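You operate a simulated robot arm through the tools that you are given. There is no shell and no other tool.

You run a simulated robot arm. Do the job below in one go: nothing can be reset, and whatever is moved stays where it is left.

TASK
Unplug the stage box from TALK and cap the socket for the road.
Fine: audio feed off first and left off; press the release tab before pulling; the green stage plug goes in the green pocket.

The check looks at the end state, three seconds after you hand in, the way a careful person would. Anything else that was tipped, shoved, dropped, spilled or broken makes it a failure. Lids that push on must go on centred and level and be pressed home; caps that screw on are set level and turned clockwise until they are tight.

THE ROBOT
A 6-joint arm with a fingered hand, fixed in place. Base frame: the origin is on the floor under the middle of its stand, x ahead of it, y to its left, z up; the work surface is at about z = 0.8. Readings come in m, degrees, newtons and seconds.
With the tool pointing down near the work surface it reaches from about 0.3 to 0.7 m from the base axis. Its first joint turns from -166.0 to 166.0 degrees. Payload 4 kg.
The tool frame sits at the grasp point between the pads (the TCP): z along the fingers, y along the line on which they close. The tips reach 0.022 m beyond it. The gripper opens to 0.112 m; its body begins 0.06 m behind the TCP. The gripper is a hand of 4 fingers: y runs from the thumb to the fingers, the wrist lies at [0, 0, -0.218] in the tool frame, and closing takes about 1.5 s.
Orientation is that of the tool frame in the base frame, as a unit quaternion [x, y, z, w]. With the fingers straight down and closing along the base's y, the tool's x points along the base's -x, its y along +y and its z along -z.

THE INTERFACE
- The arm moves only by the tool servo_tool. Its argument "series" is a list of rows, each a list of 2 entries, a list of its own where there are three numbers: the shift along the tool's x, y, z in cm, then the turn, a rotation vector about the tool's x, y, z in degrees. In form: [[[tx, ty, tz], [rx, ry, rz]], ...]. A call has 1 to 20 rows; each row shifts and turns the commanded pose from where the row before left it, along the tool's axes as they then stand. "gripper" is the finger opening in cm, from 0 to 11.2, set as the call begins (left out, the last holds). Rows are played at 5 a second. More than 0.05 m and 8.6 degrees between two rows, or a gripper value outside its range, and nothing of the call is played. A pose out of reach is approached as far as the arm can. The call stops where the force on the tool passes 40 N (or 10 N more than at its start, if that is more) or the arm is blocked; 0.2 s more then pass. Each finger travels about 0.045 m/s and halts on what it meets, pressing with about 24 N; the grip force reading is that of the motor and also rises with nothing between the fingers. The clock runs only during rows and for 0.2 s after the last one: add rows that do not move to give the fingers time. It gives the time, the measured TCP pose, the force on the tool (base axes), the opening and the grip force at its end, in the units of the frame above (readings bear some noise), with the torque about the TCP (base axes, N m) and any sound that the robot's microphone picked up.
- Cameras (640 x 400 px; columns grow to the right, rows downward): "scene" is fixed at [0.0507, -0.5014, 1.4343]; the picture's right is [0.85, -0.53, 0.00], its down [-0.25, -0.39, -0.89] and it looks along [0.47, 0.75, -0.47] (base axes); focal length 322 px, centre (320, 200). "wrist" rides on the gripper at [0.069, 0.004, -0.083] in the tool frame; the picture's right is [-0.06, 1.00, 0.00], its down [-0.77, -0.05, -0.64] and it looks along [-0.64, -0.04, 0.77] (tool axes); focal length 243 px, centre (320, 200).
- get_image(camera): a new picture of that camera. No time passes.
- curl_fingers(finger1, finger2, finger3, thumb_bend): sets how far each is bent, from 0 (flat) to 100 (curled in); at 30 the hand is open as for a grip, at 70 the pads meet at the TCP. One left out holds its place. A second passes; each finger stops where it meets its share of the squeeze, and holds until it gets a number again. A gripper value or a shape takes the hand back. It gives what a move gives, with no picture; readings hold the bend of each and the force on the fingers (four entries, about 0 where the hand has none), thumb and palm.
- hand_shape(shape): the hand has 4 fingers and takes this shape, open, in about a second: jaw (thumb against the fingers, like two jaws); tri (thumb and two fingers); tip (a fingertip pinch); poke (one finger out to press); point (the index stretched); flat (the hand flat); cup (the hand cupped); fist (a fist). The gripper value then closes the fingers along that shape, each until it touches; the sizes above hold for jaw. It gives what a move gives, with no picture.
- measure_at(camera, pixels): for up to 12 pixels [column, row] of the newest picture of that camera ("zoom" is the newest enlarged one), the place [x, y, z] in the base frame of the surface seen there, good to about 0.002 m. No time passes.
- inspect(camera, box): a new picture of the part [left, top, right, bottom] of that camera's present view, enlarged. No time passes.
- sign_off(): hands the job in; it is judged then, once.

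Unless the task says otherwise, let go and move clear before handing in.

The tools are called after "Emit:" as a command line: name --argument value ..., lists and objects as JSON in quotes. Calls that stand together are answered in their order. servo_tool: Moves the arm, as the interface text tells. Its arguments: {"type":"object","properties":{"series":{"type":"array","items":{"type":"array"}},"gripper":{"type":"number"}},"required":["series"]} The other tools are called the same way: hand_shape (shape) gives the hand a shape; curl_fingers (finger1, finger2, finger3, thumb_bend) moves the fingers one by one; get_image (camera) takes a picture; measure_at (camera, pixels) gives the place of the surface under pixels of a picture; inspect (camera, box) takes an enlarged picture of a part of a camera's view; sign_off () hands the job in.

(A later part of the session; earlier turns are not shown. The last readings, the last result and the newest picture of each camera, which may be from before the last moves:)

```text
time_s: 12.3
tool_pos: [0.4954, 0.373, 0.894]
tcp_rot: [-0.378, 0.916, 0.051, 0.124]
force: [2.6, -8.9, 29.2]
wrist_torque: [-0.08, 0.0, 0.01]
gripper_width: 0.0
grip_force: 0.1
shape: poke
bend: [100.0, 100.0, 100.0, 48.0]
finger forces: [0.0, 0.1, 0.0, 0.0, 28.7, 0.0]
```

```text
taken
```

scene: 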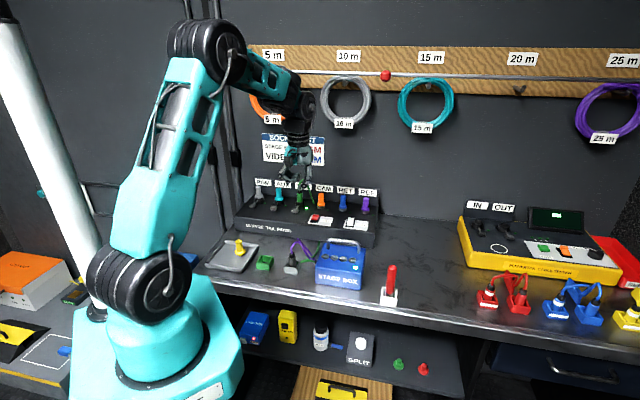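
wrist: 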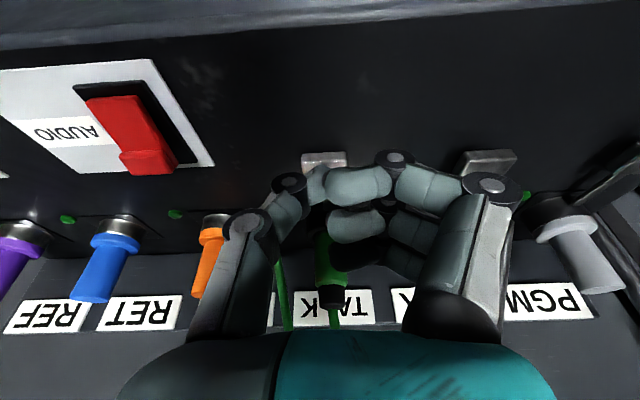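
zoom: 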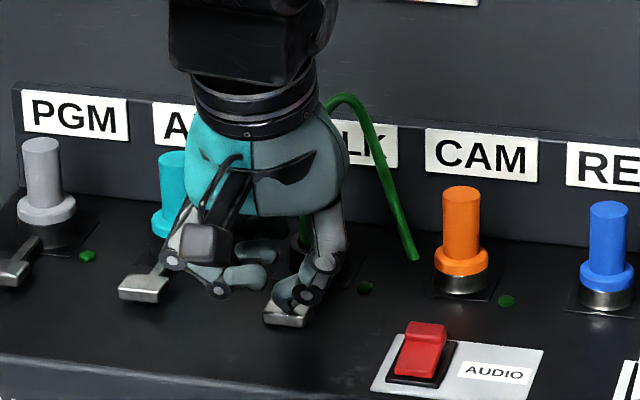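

The thumb is pressing the tab with about 29 N. I'll check whether the pad has gone down.

Emit:
inspect --camera "wrist" --box '[280, 130, 376, 190]'

Emit:
measure_at --camera "wrist" --pixels '[[325, 156], [312, 158], [342, 156], [325, 162], [490, 155], [490, 162], [500, 155]]'

Emit:
inspect --camera "scene" --box '[276, 195, 324, 225]'

Emit:
measure_at --camera "zoom" --pixels '[[200, 200], [215, 215], [240, 230], [260, 220], [200, 225], [240, 245], [280, 230]]'

```text
6.67 times, centred on (328, 160) of wrist
```

zoom: 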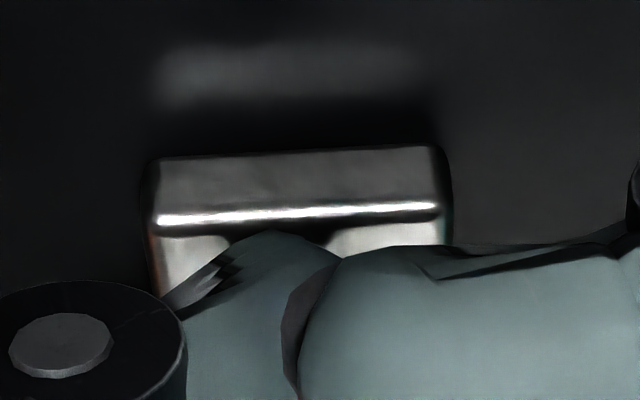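

```text
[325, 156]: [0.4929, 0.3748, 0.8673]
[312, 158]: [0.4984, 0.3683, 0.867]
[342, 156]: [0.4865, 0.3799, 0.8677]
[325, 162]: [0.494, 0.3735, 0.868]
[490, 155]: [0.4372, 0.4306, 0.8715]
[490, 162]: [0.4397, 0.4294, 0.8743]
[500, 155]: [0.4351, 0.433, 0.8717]
```

```text
13.33 times, centred on (300, 210) of scene
```

zoom: 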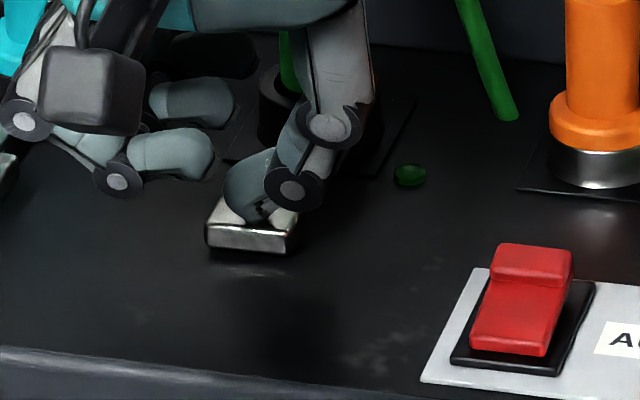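

```text
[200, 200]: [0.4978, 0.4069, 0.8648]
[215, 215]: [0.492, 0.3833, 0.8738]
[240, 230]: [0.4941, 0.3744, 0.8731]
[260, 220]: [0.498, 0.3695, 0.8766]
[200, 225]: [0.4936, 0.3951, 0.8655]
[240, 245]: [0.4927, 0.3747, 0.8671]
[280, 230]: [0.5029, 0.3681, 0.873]
```

The pad has moved down about 4 mm (front face z 0.867 vs 0.871). I'll press a touch more to be sure, then hold briefly.

Emit:
servo_tool --series '[[[0.04, 0, 0.15], [0, 0, 0]], [[0, 0, 0], [0, 0, 0]], [[0, 0, 0], [0, 0, 0]]]'

Emit:
inspect --camera "scene" --box '[276, 195, 324, 225]'

```text
time_s: 12.9
tool_pos: [0.4991, 0.3731, 0.8936]
tcp_rot: [-0.378, 0.916, 0.052, 0.126]
force: [-1.0, -1.0, 12.1]
wrist_torque: [0.03, 0.04, 0.02]
gripper_width: 0.0001
grip_force: 0.0
shape: poke
bend: [100.0, 100.0, 100.0, 48.0]
finger forces: [0.0, 0.0, 0.0, 0.1, 12.5, 0.1]
stopped in row 2: the force on the tool passed its limit at 40 N (the readings are from after the stop); the commanded pose is now the measured one
```

```text
13.33 times, centred on (300, 210) of scene
```

zoom: 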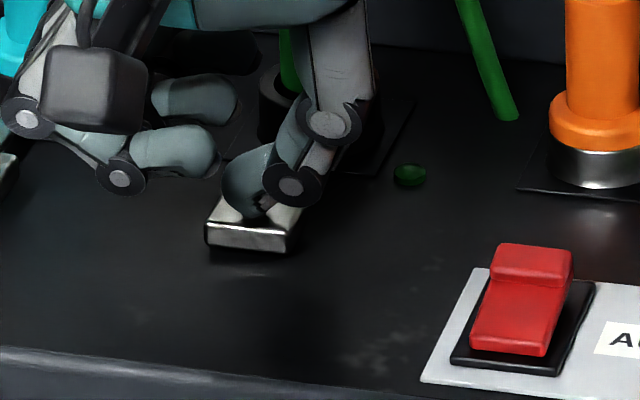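

The press reached a hard stop at 40 N, so the tab is fully down. I'll lift straight up and see what the tab and plug look like.

Emit:
servo_tool --series '[[[-0.52, 0, -1.93], [0, 0, 0]], [[-1.0, 0, -3.86], [0, 0, 0]], [[-1.0, 0, -3.86], [0, 0, 0]], [[2, 0, -3], [0, 0, 0]]]'

Emit:
inspect --camera "scene" --box '[276, 175, 340, 215]'

Emit:
get_image --camera "wrist"

```text
time_s: 13.9
tool_pos: [0.4768, 0.3539, 1.0164]
tcp_rot: [-0.379, 0.916, 0.05, 0.124]
force: [-0.6, -0.3, -0.2]
wrist_torque: [0.02, 0.03, 0.02]
gripper_width: 0.0
grip_force: 0.1
shape: poke
bend: [100.0, 100.0, 100.0, 47.0]
finger forces: [0.0, 0.0, 0.1, 0.1, 0.1, 0.1]
```

```text
10.00 times, centred on (308, 195) of scene
```

zoom: 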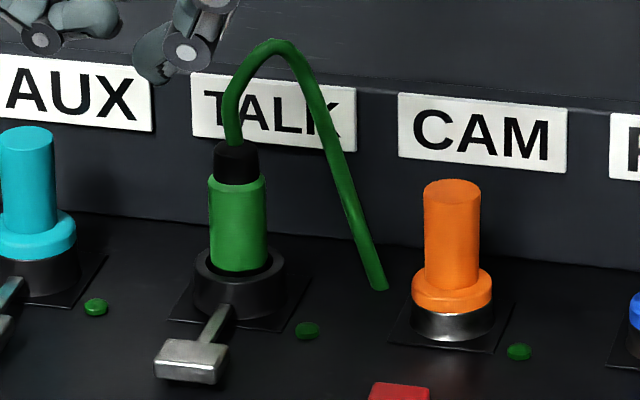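

```text
taken
```

wrist: 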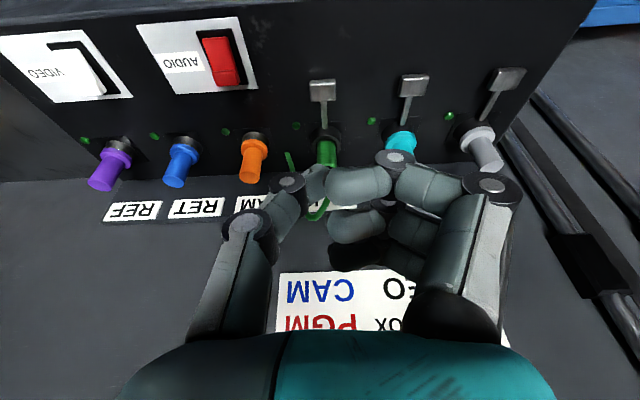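

The tab pad at zoom (190,362) looks slightly lower than before pressing; I'll measure it.

Emit:
measure_at --camera "zoom" --pixels '[[190, 350], [190, 378], [210, 335], [165, 350]]'

Emit:
measure_at --camera "wrist" --pixels '[[322, 90], [322, 95], [322, 82], [322, 110], [412, 85], [412, 90], [412, 78], [508, 80]]'

Emit:
inspect --camera "wrist" --box '[284, 60, 444, 160]'

```text
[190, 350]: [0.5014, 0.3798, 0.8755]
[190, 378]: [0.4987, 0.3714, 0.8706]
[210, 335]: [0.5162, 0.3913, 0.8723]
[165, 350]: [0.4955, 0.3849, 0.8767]
```

```text
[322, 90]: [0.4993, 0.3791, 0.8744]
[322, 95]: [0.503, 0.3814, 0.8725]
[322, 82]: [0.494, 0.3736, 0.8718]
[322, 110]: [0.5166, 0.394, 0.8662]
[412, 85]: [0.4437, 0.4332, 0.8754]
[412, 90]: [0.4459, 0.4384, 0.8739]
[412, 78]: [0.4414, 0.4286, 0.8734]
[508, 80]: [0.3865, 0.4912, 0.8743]
```

```text
4.00 times, centred on (364, 110) of wrist
```

zoom: 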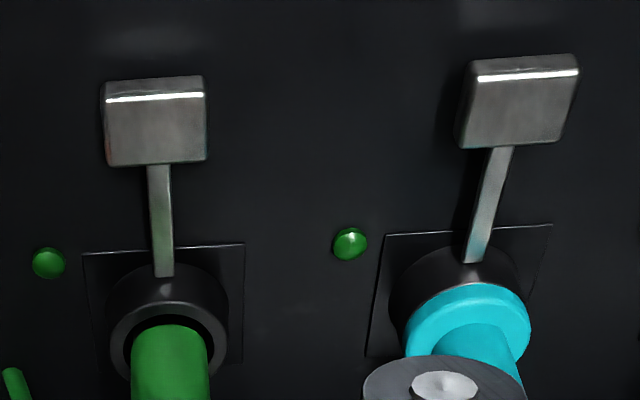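

The tab has sprung back to z≈0.875, which may be fine if pressing it unlatches the plug. Before grasping I'll straighten the tool and look at the fingertip-pinch shape.

Emit:
servo_tool --series '[[[0, 0, -3], [0, 7.5, 0]], [[0, 0, 0], [0, 7.5, 0]]]'

Emit:
hand_shape --shape "tip"

Emit:
get_image --camera "wrist"

Emit:
get_image --camera "scene"

Emit:
inspect --camera "scene" --box '[252, 130, 348, 190]'

```text
time_s: 14.5
tool_pos: [0.4718, 0.3482, 1.0441]
tcp_rot: [-0.381, 0.924, 0.001, 0.004]
force: [-0.1, -0.2, 0.8]
wrist_torque: [-0.02, 0.03, 0.02]
gripper_width: 0.0001
grip_force: 0.1
shape: poke
bend: [100.0, 100.0, 100.0, 47.0]
finger forces: [0.0, 0.0, 0.1, 0.0, 0.0, 0.0]
```

```text
time_s: 15.4
tool_pos: [0.4718, 0.3472, 1.045]
tcp_rot: [-0.381, 0.925, 0.001, 0.004]
force: [0.1, 0.2, 0.0]
wrist_torque: [-0.04, 0.01, -0.03]
gripper_width: 0.1117
grip_force: 0.1
shape: tip
bend: [3.0, 30.0, 3.0, 30.0]
finger forces: [0.0, 0.0, 0.1, 0.0, 0.1, 0.0]
```

```text
taken
```

wrist: 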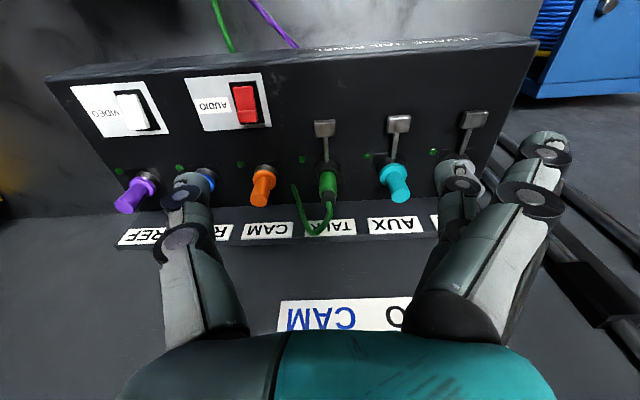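

```text
taken
```

scene: 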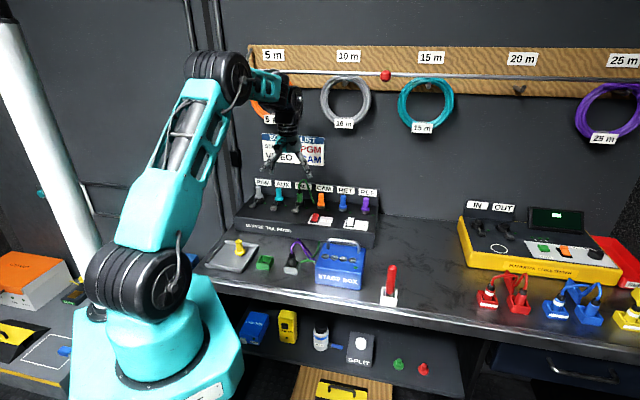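

```text
6.67 times, centred on (300, 160) of scene
```

zoom: 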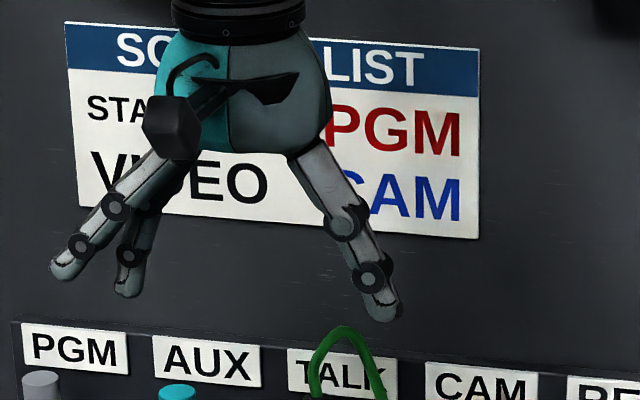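

The tip shape splays the outer fingers, which would crowd the neighbours; jaw with a narrow opening looks better. I'll measure the back wall, cable path and neighbouring caps to choose the grasp direction.

Emit:
inspect --camera "wrist" --box '[240, 140, 432, 260]'

Emit:
measure_at --camera "zoom" --pixels '[[183, 155], [190, 190], [205, 225], [230, 265], [250, 300], [275, 295], [300, 220], [350, 240], [380, 240], [290, 125], [530, 210], [80, 200]]'

Emit:
inspect --camera "scene" --box '[276, 175, 340, 215]'

Emit:
measure_at --camera "zoom" --pixels '[[235, 110], [250, 55], [275, 43], [300, 70], [325, 130], [350, 200], [375, 280], [237, 165], [237, 270], [452, 190], [452, 290], [330, 260]]'

```text
3.33 times, centred on (336, 200) of wrist
```

zoom: 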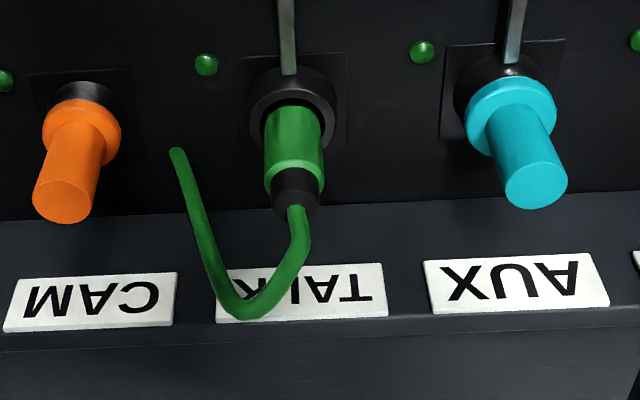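

```text
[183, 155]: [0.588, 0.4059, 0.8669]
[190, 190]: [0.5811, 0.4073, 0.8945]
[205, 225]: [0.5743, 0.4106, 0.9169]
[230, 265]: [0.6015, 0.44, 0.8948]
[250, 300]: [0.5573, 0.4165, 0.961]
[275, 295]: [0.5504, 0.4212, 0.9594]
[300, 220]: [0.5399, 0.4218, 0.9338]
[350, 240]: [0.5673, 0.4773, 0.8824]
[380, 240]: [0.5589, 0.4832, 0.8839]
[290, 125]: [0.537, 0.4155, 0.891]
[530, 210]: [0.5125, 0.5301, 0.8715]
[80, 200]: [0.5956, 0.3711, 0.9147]
```

```text
10.00 times, centred on (308, 195) of scene
```

zoom: 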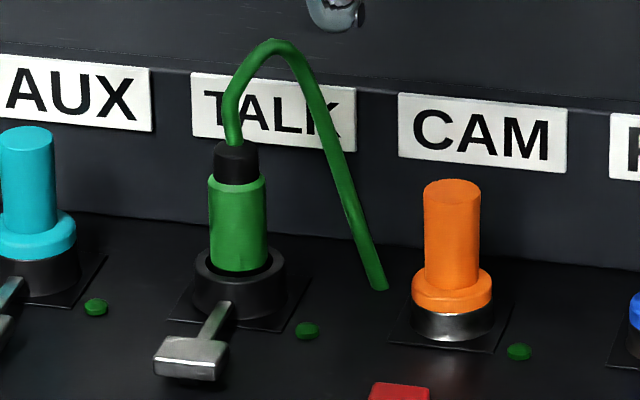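

```text
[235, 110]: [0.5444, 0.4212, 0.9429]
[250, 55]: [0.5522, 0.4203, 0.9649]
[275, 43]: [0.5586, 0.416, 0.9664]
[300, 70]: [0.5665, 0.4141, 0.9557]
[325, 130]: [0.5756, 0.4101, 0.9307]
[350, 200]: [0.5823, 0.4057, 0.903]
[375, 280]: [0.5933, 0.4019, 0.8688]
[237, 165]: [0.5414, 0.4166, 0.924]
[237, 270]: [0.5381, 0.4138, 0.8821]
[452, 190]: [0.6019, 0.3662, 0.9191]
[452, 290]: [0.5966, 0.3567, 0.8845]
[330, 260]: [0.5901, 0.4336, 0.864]
```

The wall is 5.5 cm behind TALK, and the cable falls away on the CAM side at u≈0.12–0.135, so a narrow jaw (3.6 cm) closing along the row fits. I'll set jaw, narrow it, and move above the plug centre (0.5445, 0.4228).

Emit:
hand_shape --shape "jaw"

Emit:
servo_tool --series '[[[0, 0.23, 0], [0, 0.46, 0]], [[-3.5, 0, 0], [0, 0, 0]], [[-3.5, 0, 0], [0, 0, 0]], [[-3.5, 0, 0], [0, 0, 0]], [[0, 0, 2], [0, 0, 0]], [[0, 0, 0], [0, 0, 0]], [[0, 0, 0], [0, 0, 0]]]' --gripper 3.8

Emit:
get_image --camera "wrist"

Emit:
inspect --camera "scene" --box '[260, 140, 356, 200]'

```text
time_s: 16.3
tool_pos: [0.4722, 0.3474, 1.0444]
tcp_rot: [-0.381, 0.925, 0.001, 0.004]
force: [-0.5, 0.0, 0.4]
wrist_torque: [0.02, 0.0, -0.01]
gripper_width: 0.1121
grip_force: 0.0
shape: jaw
bend: [30.0, 30.0, 30.0, 30.0]
finger forces: [0.0, 0.1, 0.0, 0.0, 0.0, 0.1]
```

```text
time_s: 17.9
tool_pos: [0.539, 0.4171, 1.0228]
tcp_rot: [-0.38, 0.925, 0.0, 0.001]
force: [-0.3, -0.2, -0.2]
wrist_torque: [0.02, -0.03, -0.01]
gripper_width: 0.0385
grip_force: 0.0
shape: jaw
bend: [73.0, 73.0, 73.0, 70.0]
finger forces: [0.1, 0.0, 0.0, 0.0, 0.0, 0.0]
out of reach, approached as far as the arm can: row 4
```

```text
taken
```

wrist: 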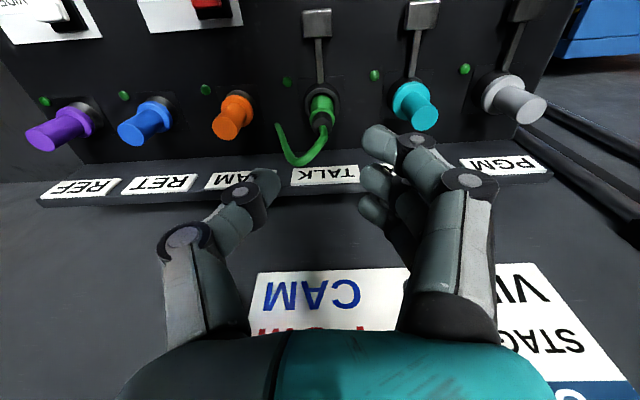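

```text
6.67 times, centred on (308, 170) of scene
```

zoom: 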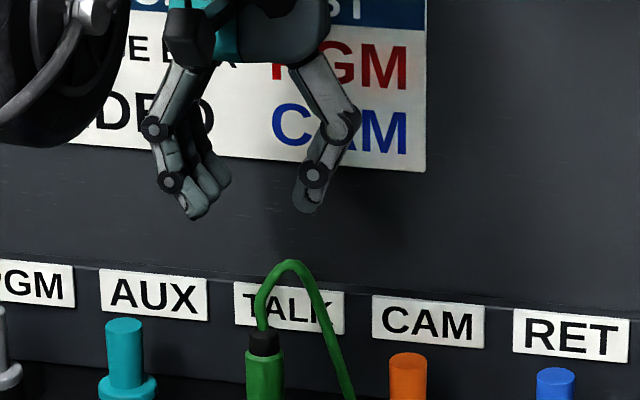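

The arm stopped about 8 mm short at that height; lower down the reach is longer. I'll go down 4 cm first, then move the remaining 8 mm forward.

Emit:
servo_tool --series '[[[0, 0, 2], [0, 0, 0]], [[0, 0, 2], [0, 0, 0]], [[-0.8, 0, 0], [0, 0, 0]], [[0, 0, 0], [0, 0, 0]]]'

Emit:
get_image --camera "wrist"

Emit:
inspect --camera "scene" --box '[260, 150, 356, 210]'

```text
time_s: 18.9
tool_pos: [0.5452, 0.4227, 0.9825]
tcp_rot: [-0.381, 0.925, -0.001, 0.0]
force: [0.3, -0.5, 1.0]
wrist_torque: [0.01, 0.02, -0.04]
gripper_width: 0.0385
grip_force: 0.0
shape: jaw
bend: [73.0, 73.0, 73.0, 70.0]
finger forces: [0.0, 0.1, 0.0, 0.0, 0.1, 0.1]
```

```text
taken
```

wrist: 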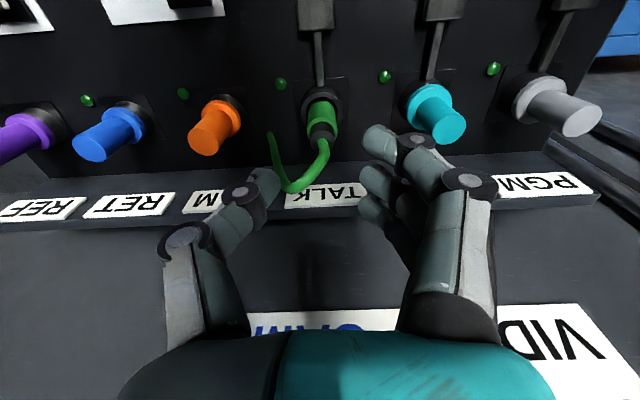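

```text
6.67 times, centred on (308, 180) of scene
```

zoom: 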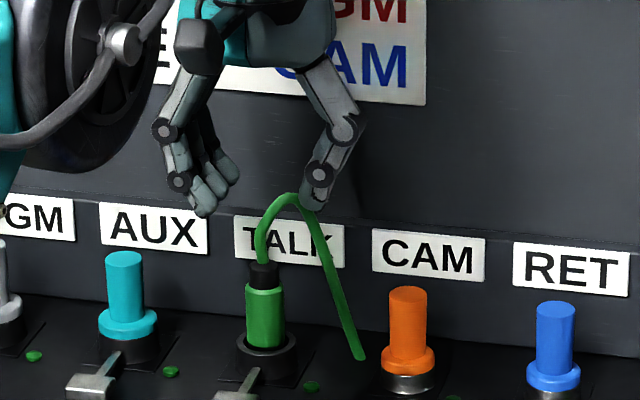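

The hand is now centred over the plug (0.5452,0.4227): thumb and fingertips straddle it at zoom x 312 and 210 with the plug at 264. I'll descend to z≈0.914 in steps.

Emit:
servo_tool --series '[[[0, 0, 1.5], [0, 0, 0]], [[0, 0, 1.5], [0, 0, 0]], [[0, 0, 1.5], [0, 0, 0]]]'

Emit:
get_image --camera "wrist"

Emit:
inspect --camera "scene" --box '[260, 160, 356, 220]'

```text
time_s: 19.7
tool_pos: [0.5451, 0.4237, 0.9375]
tcp_rot: [-0.381, 0.925, -0.001, 0.0]
force: [0.2, 0.3, -1.3]
wrist_torque: [0.01, -0.01, 0.0]
gripper_width: 0.0382
grip_force: 0.0
shape: jaw
bend: [73.0, 73.0, 73.0, 70.0]
finger forces: [0.1, 0.0, 0.0, 0.0, 0.0, 0.0]
```

```text
taken
```

wrist: 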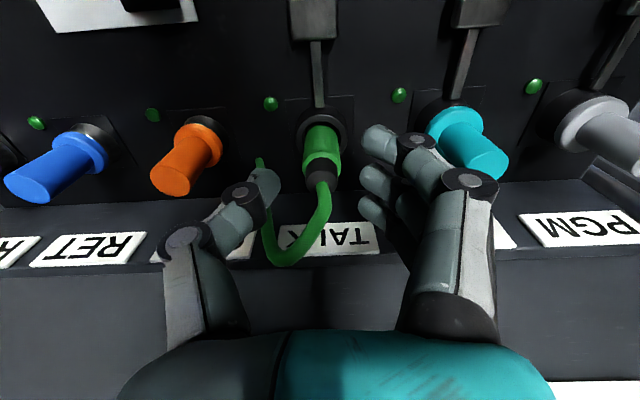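

```text
6.67 times, centred on (308, 190) of scene
```

zoom: 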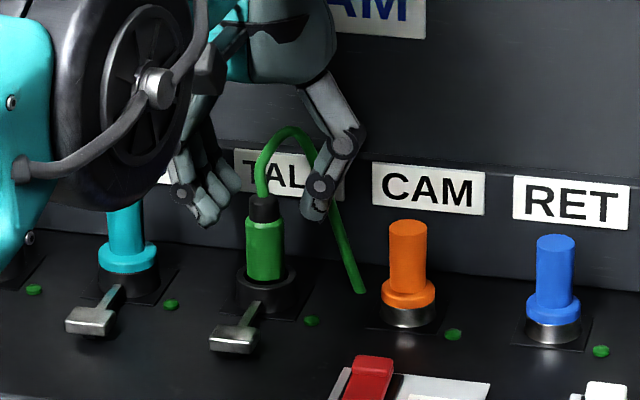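

Clear so far: the plug is between thumb and fingers, no contact force, cable unmoved. I'll go down another 2.4 cm and check.

Emit:
servo_tool --series '[[[0, 0, 1.2], [0, 0, 0]], [[0, 0, 1.2], [0, 0, 0]]]'

Emit:
get_image --camera "wrist"

Emit:
inspect --camera "scene" --box '[260, 160, 356, 220]'

```text
time_s: 20.3
tool_pos: [0.5447, 0.4235, 0.9139]
tcp_rot: [-0.381, 0.925, -0.001, 0.001]
force: [0.7, 0.2, 0.0]
wrist_torque: [0.02, 0.0, -0.01]
gripper_width: 0.0381
grip_force: 0.0
shape: jaw
bend: [73.0, 73.0, 73.0, 70.0]
finger forces: [0.1, 0.1, 0.1, 0.0, 0.0, 0.0]
```

```text
taken
```

wrist: 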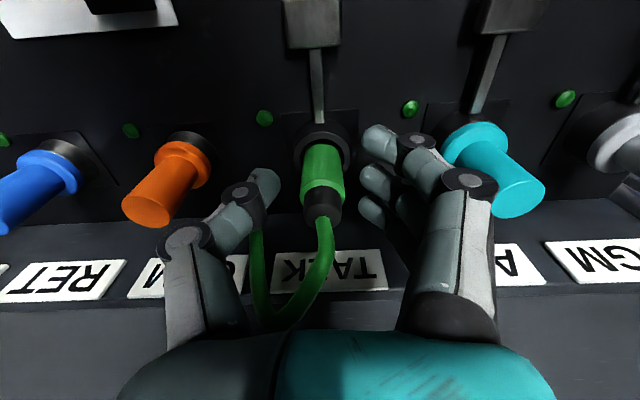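

```text
6.67 times, centred on (308, 190) of scene
```

zoom: 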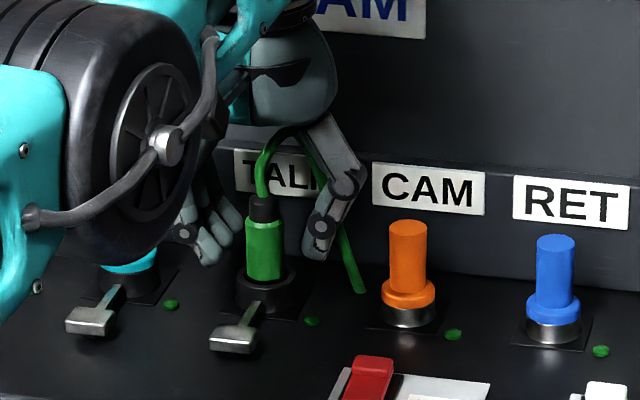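

The plug body is between thumb (262,185) and middle finger (372,180) with tips just above the socket ring. I'll close the grip and give it time.

Emit:
servo_tool --series '[[[0, 0, 0], [0, 0, 0]], [[0, 0, 0], [0, 0, 0]], [[0, 0, 0], [0, 0, 0]], [[0, 0, 0], [0, 0, 0]], [[0, 0, 0], [0, 0, 0]]]' --gripper 0.5

Emit:
get_image --camera "wrist"

Emit:
inspect --camera "scene" --box '[260, 160, 356, 220]'

```text
time_s: 21.5
tool_pos: [0.546, 0.4225, 0.9128]
tcp_rot: [-0.381, 0.924, -0.001, 0.0]
force: [3.7, -4.4, -0.9]
wrist_torque: [-0.04, -0.05, -0.01]
gripper_width: 0.002
grip_force: 24.3
shape: jaw
bend: [66.0, 71.0, 66.0, 71.0]
finger forces: [0.0, 11.9, 0.0, 0.1, 17.4, 0.0]
```

```text
taken
```

wrist: 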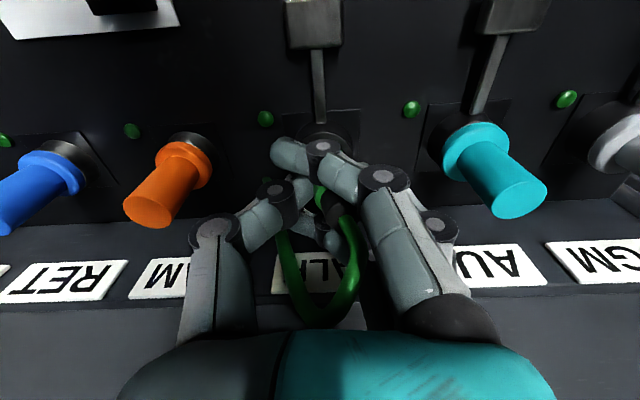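

```text
6.67 times, centred on (308, 190) of scene
```

zoom: 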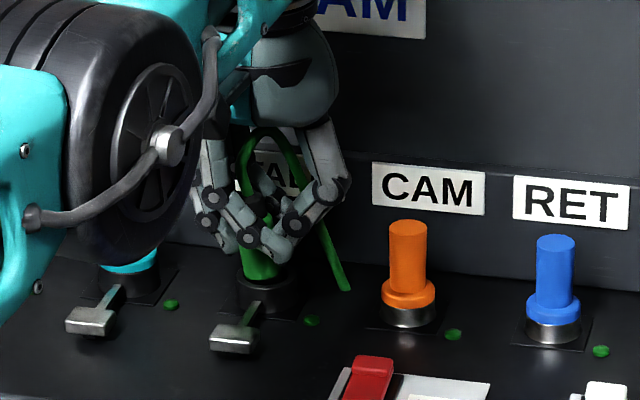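

The grip holds (finger2 11.9 N, thumb 17.4 N). Now I'll pull straight up gently.

Emit:
servo_tool --series '[[[0, 0, -0.3], [0, 0, 0]], [[0, 0, -0.3], [0, 0, 0]], [[0, 0, -0.4], [0, 0, 0]]]'

Emit:
get_image --camera "wrist"

Emit:
inspect --camera "scene" --box '[276, 175, 340, 215]'

```text
time_s: 22.3
tool_pos: [0.5444, 0.4229, 0.9235]
tcp_rot: [-0.382, 0.924, 0.0, 0.0]
force: [1.1, -0.9, -2.1]
wrist_torque: [0.0, -0.05, -0.01]
gripper_width: 0.0017
grip_force: 24.7
shape: jaw
bend: [66.0, 69.0, 66.0, 72.0]
finger forces: [0.0, 13.8, 0.0, 0.1, 13.7, 0.1]
```

```text
taken
```

wrist: 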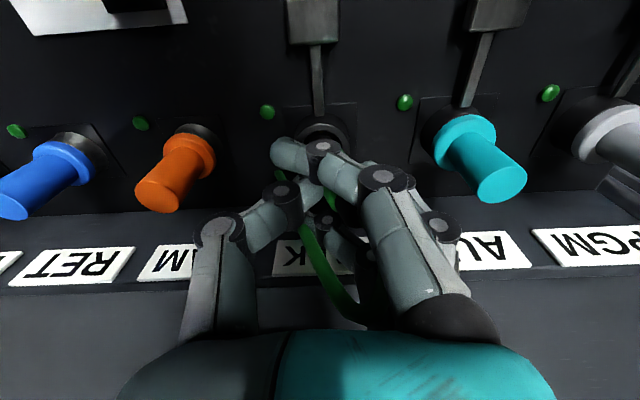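

```text
10.00 times, centred on (308, 195) of scene
```

zoom: 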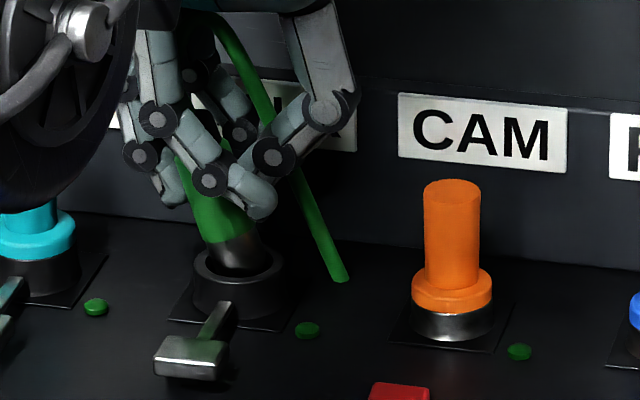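

The plug is coming out with low force, but it looks tilted at zoom (215,215). I'll look closer before going on.

Emit:
inspect --camera "wrist" --box '[240, 110, 400, 210]'

Emit:
inspect --camera "wrist" --box '[240, 170, 400, 270]'

Emit:
inspect --camera "scene" --box '[282, 178, 314, 208]'

```text
4.00 times, centred on (320, 160) of wrist
```

zoom: 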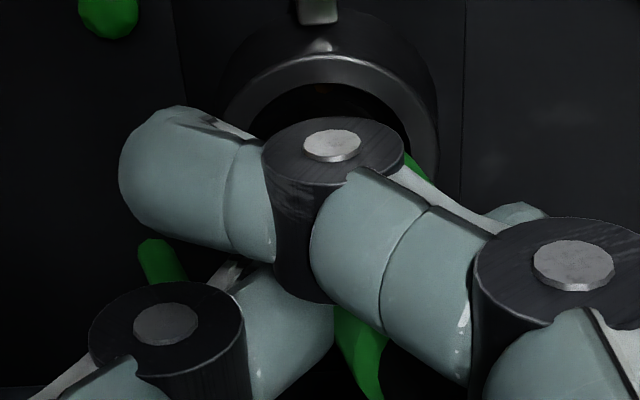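

```text
4.00 times, centred on (320, 220) of wrist
```

zoom: 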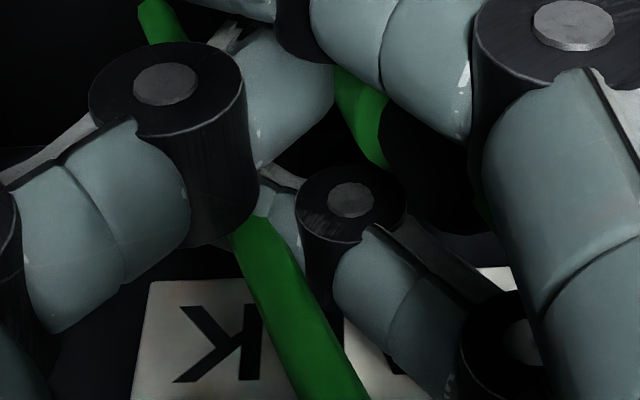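

```text
13.33 times, centred on (298, 193) of scene
```

zoom: 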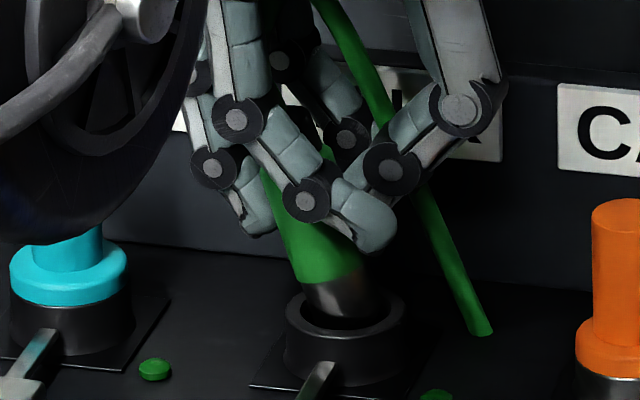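

The plug's metal tip is out of the latch but the plug leans about 20° toward AUX in the pinch; the ring no longer holds it. I'll lift it clear slowly and look at its pose in the hand.

Emit:
servo_tool --series '[[[0, 0, -0.5], [0, 0, 0]], [[0, 0, -0.7], [0, 0, 0]], [[0, 0, -1.0], [0, 0, 0]], [[0, 0, -1.0], [0, 0, 0]]]'

Emit:
get_image --camera "wrist"

Emit:
inspect --camera "scene" --box '[268, 165, 332, 205]'

```text
time_s: 23.3
tool_pos: [0.5447, 0.4236, 0.955]
tcp_rot: [-0.381, 0.924, -0.001, 0.0]
force: [0.4, 1.0, 0.0]
wrist_torque: [0.03, -0.03, 0.02]
gripper_width: 0.002
grip_force: 23.7
shape: jaw
bend: [66.0, 68.0, 66.0, 73.0]
finger forces: [0.0, 14.2, 0.1, 0.0, 14.0, 0.0]
```

```text
taken
```

wrist: 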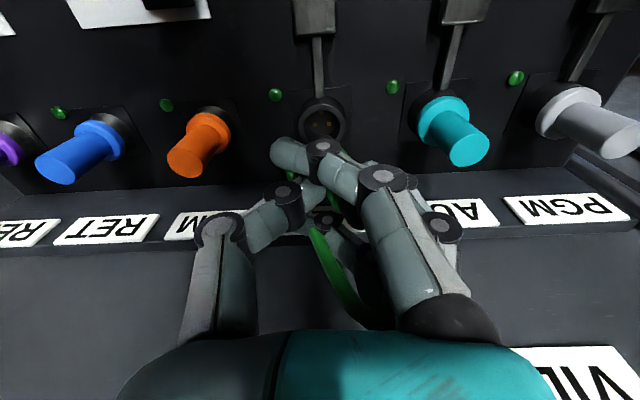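

```text
10.00 times, centred on (300, 185) of scene
```

zoom: 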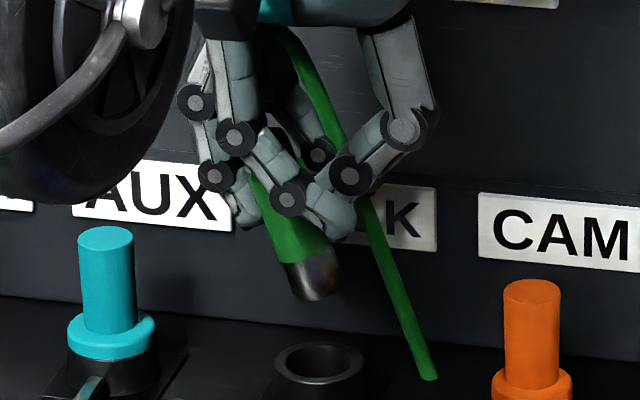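

The plug is out and held, leaning roughly 25° toward AUX (tip at zoom (320,275), top at (260,170)); TALK is empty. I'll back straight away from the panel toward the green pocket, staying high.

Emit:
servo_tool --series '[[[3, 0, -0.3], [0, 0, 0]], [[4, 0, -0.5], [0, 0, 0]], [[4, 0, -0.5], [0, 0, 0]], [[4, 0, 0], [0, 0, 0]], [[4, 0, 0], [0, 0, 0]], [[4, 0, 0], [0, 0, 0]], [[4, 1, 0], [0, 0, 0]], [[1, 1, 0], [0, 0, 0]], [[0, 0, 0], [0, 0, 0]]]'

Emit:
get_image --camera "scene"

Emit:
get_image --camera "wrist"

```text
time_s: 25.3
tool_pos: [0.5016, 0.3811, 0.9893]
tcp_rot: [-0.381, 0.925, -0.001, -0.002]
force: [0.1, 0.3, -0.2]
wrist_torque: [-0.01, 0.01, -0.01]
gripper_width: 0.0018
grip_force: 24.1
shape: jaw
bend: [66.0, 68.0, 66.0, 73.0]
finger forces: [0.1, 14.1, 0.0, 0.0, 14.0, 0.1]
out of reach, approached as far as the arm can: row 2, 3, 4, 5, 6, 7, 8
```

```text
taken
```

scene: 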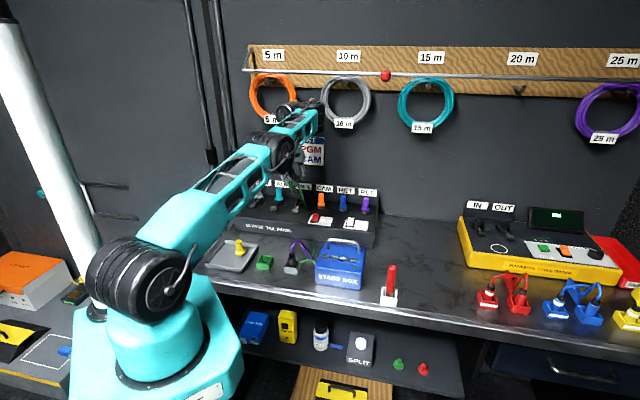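

```text
taken
```

wrist: 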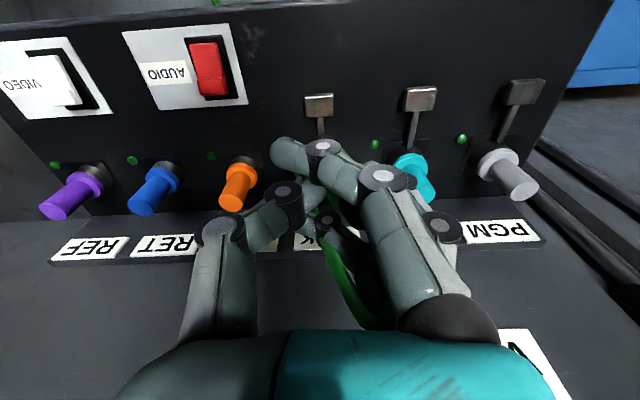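

Most rows were out of reach: the picture shows the arm has swung into an elbow-low pose (elbow wheel near (285,150), upper arm leaning forward), so it cannot fold back inward. I'll measure the arm's joints to plan getting the elbow back up.

Emit:
inspect --camera "scene" --box '[80, 80, 340, 320]'

Emit:
measure_at --camera "scene" --pixels '[[165, 280], [95, 280], [130, 240], [285, 152], [300, 130], [318, 108], [230, 175], [290, 108]]'

```text
1.67 times, centred on (210, 200) of scene
```

zoom: 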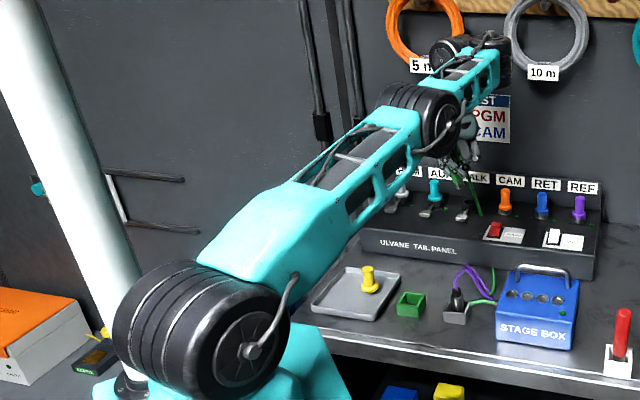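

```text
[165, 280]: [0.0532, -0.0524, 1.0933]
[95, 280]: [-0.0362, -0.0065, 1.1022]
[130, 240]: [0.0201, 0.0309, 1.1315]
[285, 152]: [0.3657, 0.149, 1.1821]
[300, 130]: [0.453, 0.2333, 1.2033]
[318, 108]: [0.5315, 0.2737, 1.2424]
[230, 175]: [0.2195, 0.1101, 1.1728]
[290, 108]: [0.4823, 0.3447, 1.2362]
```

The shoulder is at z≈1.09 and the elbow sits just below the shoulder–wrist line, so the elbow has gone slightly past straight. I'll raise the hand to stretch the arm through straight and then draw back inward, watching how far it goes.

Emit:
servo_tool --series '[[[0, 0, -4], [0, 0, 0]], [[0, 0, -4], [0, 0, 0]], [[0, 0, -4], [0, 0, 0]], [[0, 0, -3], [0, 0, 0]]]'

Emit:
get_image --camera "scene"

```text
time_s: 26.3
tool_pos: [0.5006, 0.3804, 1.1412]
tcp_rot: [-0.382, 0.924, -0.001, 0.001]
force: [-0.1, 0.1, -0.2]
wrist_torque: [0.02, 0.0, -0.02]
gripper_width: 0.0017
grip_force: 24.4
shape: jaw
bend: [66.0, 68.0, 66.0, 73.0]
finger forces: [0.0, 14.1, 0.0, 0.0, 14.0, 0.0]
```

```text
taken
```

scene: 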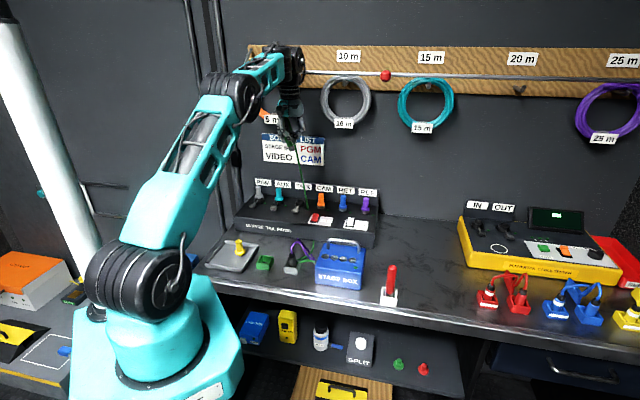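

Now the elbow (235,95) lies above the shoulder–wrist line, i.e. elbow-up again. I'll draw the hand back inward at this height.

Emit:
servo_tool --series '[[[4, 0, 0], [0, 0, 0]], [[4, 0, 0], [0, 0, 0]], [[4, 0, 1], [0, 0, 0]], [[4, 0, 2], [0, 0, 0]], [[4, 0.5, 3], [0, 0, 0]], [[2, 1, 3], [0, 0, 0]]]'

Emit:
get_image --camera "scene"

Emit:
get_image --camera "wrist"

```text
refused: row 5 steps farther than a row can; nothing moved
```

```text
taken
```

scene: 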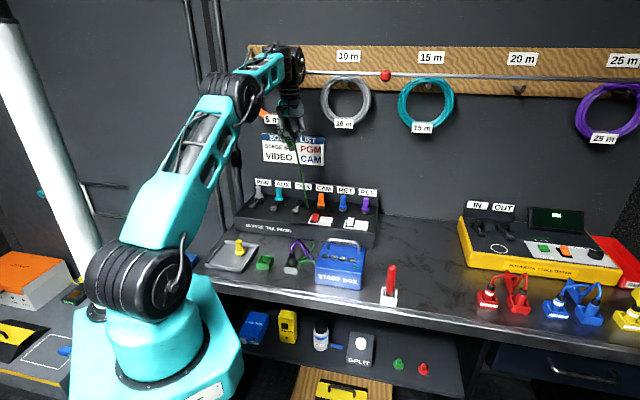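

```text
taken
```

wrist: 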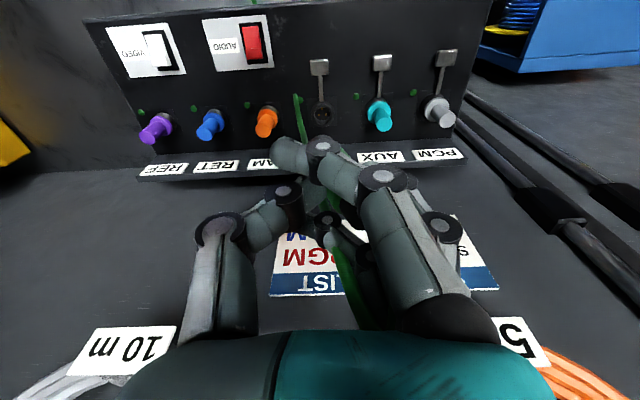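

One row was a hair over the step limit, so nothing moved. I'll repeat with smaller steps.

Emit:
servo_tool --series '[[[4, 0, 0], [0, 0, 0]], [[4, 0, 0], [0, 0, 0]], [[4, 0, 1], [0, 0, 0]], [[4, 0, 2], [0, 0, 0]], [[3.5, 0.5, 3], [0, 0, 0]], [[2, 1, 3], [0, 0, 0]]]'

Emit:
get_image --camera "scene"

Emit:
get_image --camera "wrist"

```text
time_s: 27.7
tool_pos: [0.3367, 0.24, 1.0497]
tcp_rot: [-0.381, 0.924, -0.001, 0.001]
force: [-0.5, -0.7, -0.9]
wrist_torque: [0.0, 0.01, 0.0]
gripper_width: 0.002
grip_force: 24.3
shape: jaw
bend: [66.0, 68.0, 66.0, 73.0]
finger forces: [0.0, 14.1, 0.1, 0.0, 14.1, 0.0]
```

```text
taken
```

scene: 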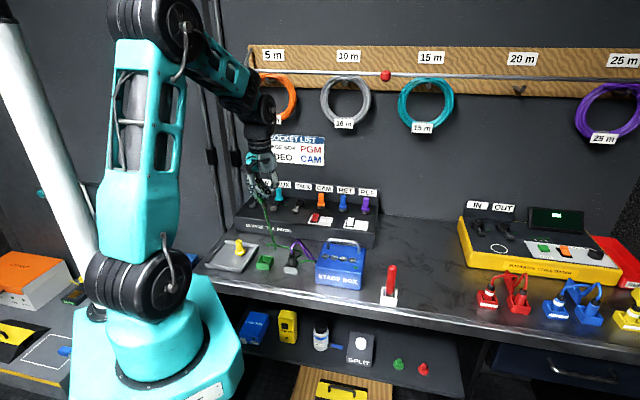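

```text
taken
```

wrist: 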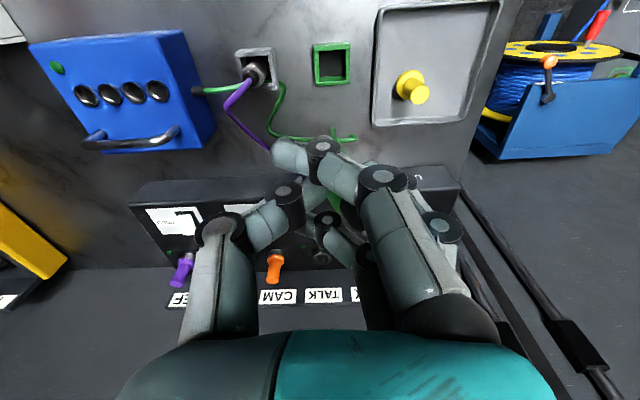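

The arm is elbow-up again and the hand is above the pocket area; pocket in the wrist view at (333,63). I'll zoom on the held plug to measure its lean.

Emit:
inspect --camera "scene" --box '[232, 160, 296, 200]'

Emit:
inspect --camera "wrist" --box '[290, 30, 418, 110]'

Emit:
measure_at --camera "zoom" --pixels '[[117, 75], [300, 65], [117, 265], [300, 270], [205, 170], [205, 200], [210, 62], [210, 272], [150, 110], [270, 100], [205, 240]]'

```text
10.00 times, centred on (264, 180) of scene
```

zoom: 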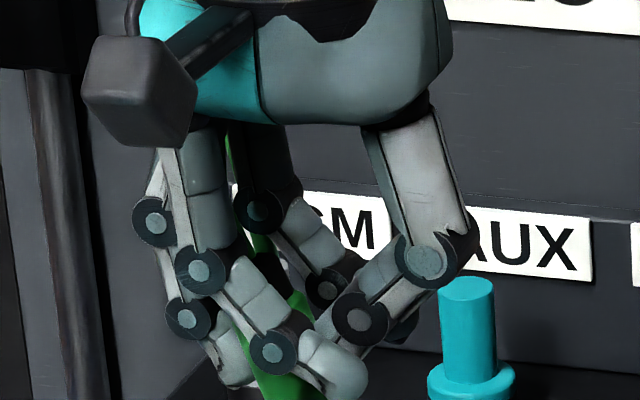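

```text
5.00 times, centred on (354, 70) of wrist
```

zoom: 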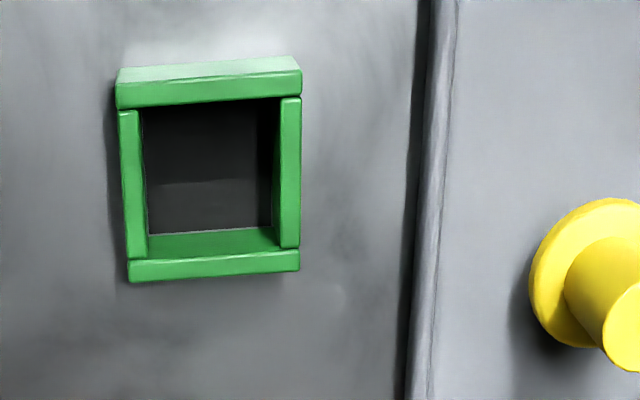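

```text
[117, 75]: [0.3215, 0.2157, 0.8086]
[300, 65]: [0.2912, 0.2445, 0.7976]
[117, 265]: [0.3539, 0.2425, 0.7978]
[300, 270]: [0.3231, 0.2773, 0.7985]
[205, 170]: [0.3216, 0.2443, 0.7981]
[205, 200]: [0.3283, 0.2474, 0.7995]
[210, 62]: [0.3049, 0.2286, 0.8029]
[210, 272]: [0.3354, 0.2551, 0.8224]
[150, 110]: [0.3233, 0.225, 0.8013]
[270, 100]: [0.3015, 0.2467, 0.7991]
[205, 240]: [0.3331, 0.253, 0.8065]
```

The pocket is an open square frame; I'll measure its rims precisely and look at the lower part of the plug.

Emit:
measure_at --camera "zoom" --pixels '[[205, 90], [215, 267], [132, 180], [290, 170], [145, 235], [275, 228], [145, 108], [275, 105], [120, 95], [298, 85], [130, 265], [297, 255]]'

Emit:
inspect --camera "scene" --box '[232, 182, 296, 222]'

```text
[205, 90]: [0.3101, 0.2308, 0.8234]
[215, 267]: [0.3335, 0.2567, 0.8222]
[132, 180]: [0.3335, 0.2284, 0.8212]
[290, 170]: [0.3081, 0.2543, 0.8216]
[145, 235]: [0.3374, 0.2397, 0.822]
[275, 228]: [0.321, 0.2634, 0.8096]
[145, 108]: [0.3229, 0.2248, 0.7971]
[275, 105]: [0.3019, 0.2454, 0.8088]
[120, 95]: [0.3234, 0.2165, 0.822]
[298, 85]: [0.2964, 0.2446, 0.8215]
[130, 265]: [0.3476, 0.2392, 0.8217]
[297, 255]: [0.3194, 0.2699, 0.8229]
```

```text
10.00 times, centred on (264, 202) of scene
```

zoom: 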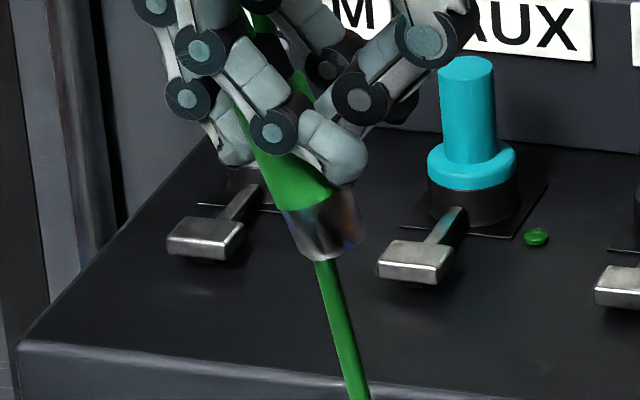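

The plug's lower end is visible at zoom (325,230); I'll measure points along it to get the lean in 3D.

Emit:
measure_at --camera "zoom" --pixels '[[290, 212], [322, 225], [355, 215], [325, 255], [275, 165], [300, 180], [325, 195], [262, 150], [243, 120], [330, 300], [345, 350]]'

Emit:
inspect --camera "wrist" --box '[256, 120, 416, 270]'

```text
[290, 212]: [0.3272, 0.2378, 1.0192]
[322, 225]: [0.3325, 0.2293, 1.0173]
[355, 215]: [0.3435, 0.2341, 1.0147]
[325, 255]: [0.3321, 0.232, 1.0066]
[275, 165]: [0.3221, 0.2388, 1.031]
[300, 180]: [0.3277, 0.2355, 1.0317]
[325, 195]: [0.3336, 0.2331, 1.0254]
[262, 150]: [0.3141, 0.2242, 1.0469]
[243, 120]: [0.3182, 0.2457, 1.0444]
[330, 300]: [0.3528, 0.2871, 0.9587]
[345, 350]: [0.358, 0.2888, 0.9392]
```

```text
2.67 times, centred on (336, 195) of wrist
```

zoom: 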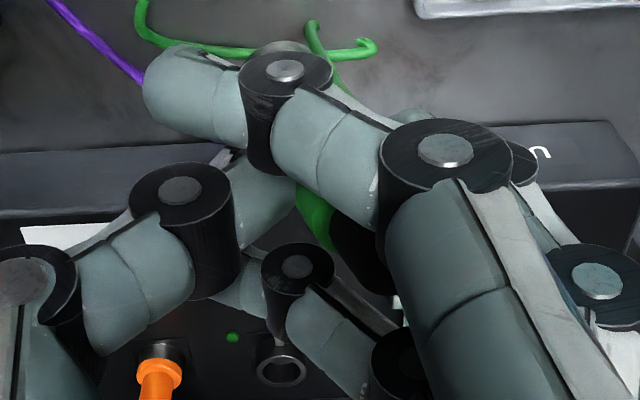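

The plug leans 25° toward the AUX side (tool +y) with its lower end about 4.2 cm below the TCP. I'll turn the hand -25° about tool x so the plug stands upright, shift over the pocket and come down partway, then look.

Emit:
servo_tool --series '[[[0.83, -0.6, 3], [0, 0, 0]], [[0, 0, 3], [0, 0, 0]], [[0, 0, 3], [0, 0, 0]], [[0, 0, 0], [-8.4, 0, 0]], [[0, 0, 0], [-8.4, 0, 0]], [[0, 0, 0], [-8.2, 0, 0]], [[0, 0, 0], [0, 0, 0]]]'

Emit:
get_image --camera "wrist"

Emit:
inspect --camera "scene" --box '[216, 190, 312, 250]'

Emit:
inspect --camera "scene" --box '[216, 220, 312, 280]'

```text
time_s: 29.3
tool_pos: [0.337, 0.2312, 0.9597]
tcp_rot: [-0.371, 0.903, 0.2, -0.082]
force: [0.1, -0.2, -0.1]
wrist_torque: [0.03, 0.0, 0.02]
gripper_width: 0.0022
grip_force: 24.4
shape: jaw
bend: [66.0, 68.0, 66.0, 73.0]
finger forces: [0.0, 14.2, 0.0, 0.1, 14.2, 0.0]
```

```text
taken
```

wrist: 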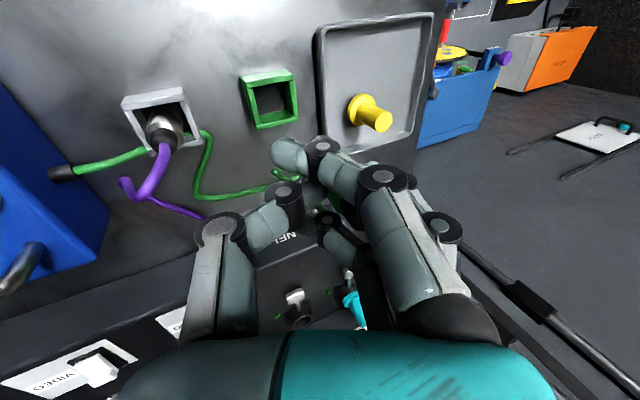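

```text
6.67 times, centred on (264, 220) of scene
```

zoom: 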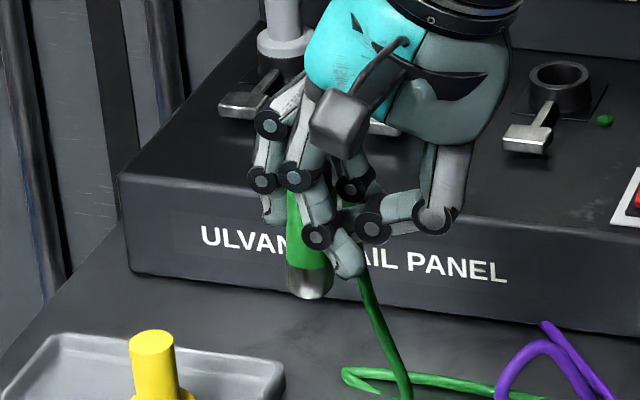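

```text
6.67 times, centred on (264, 250) of scene
```

zoom: 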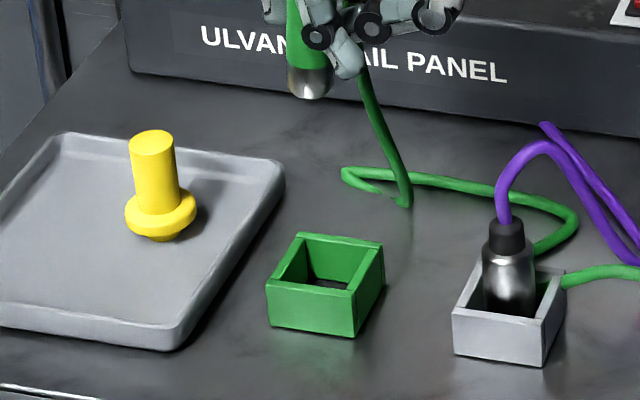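

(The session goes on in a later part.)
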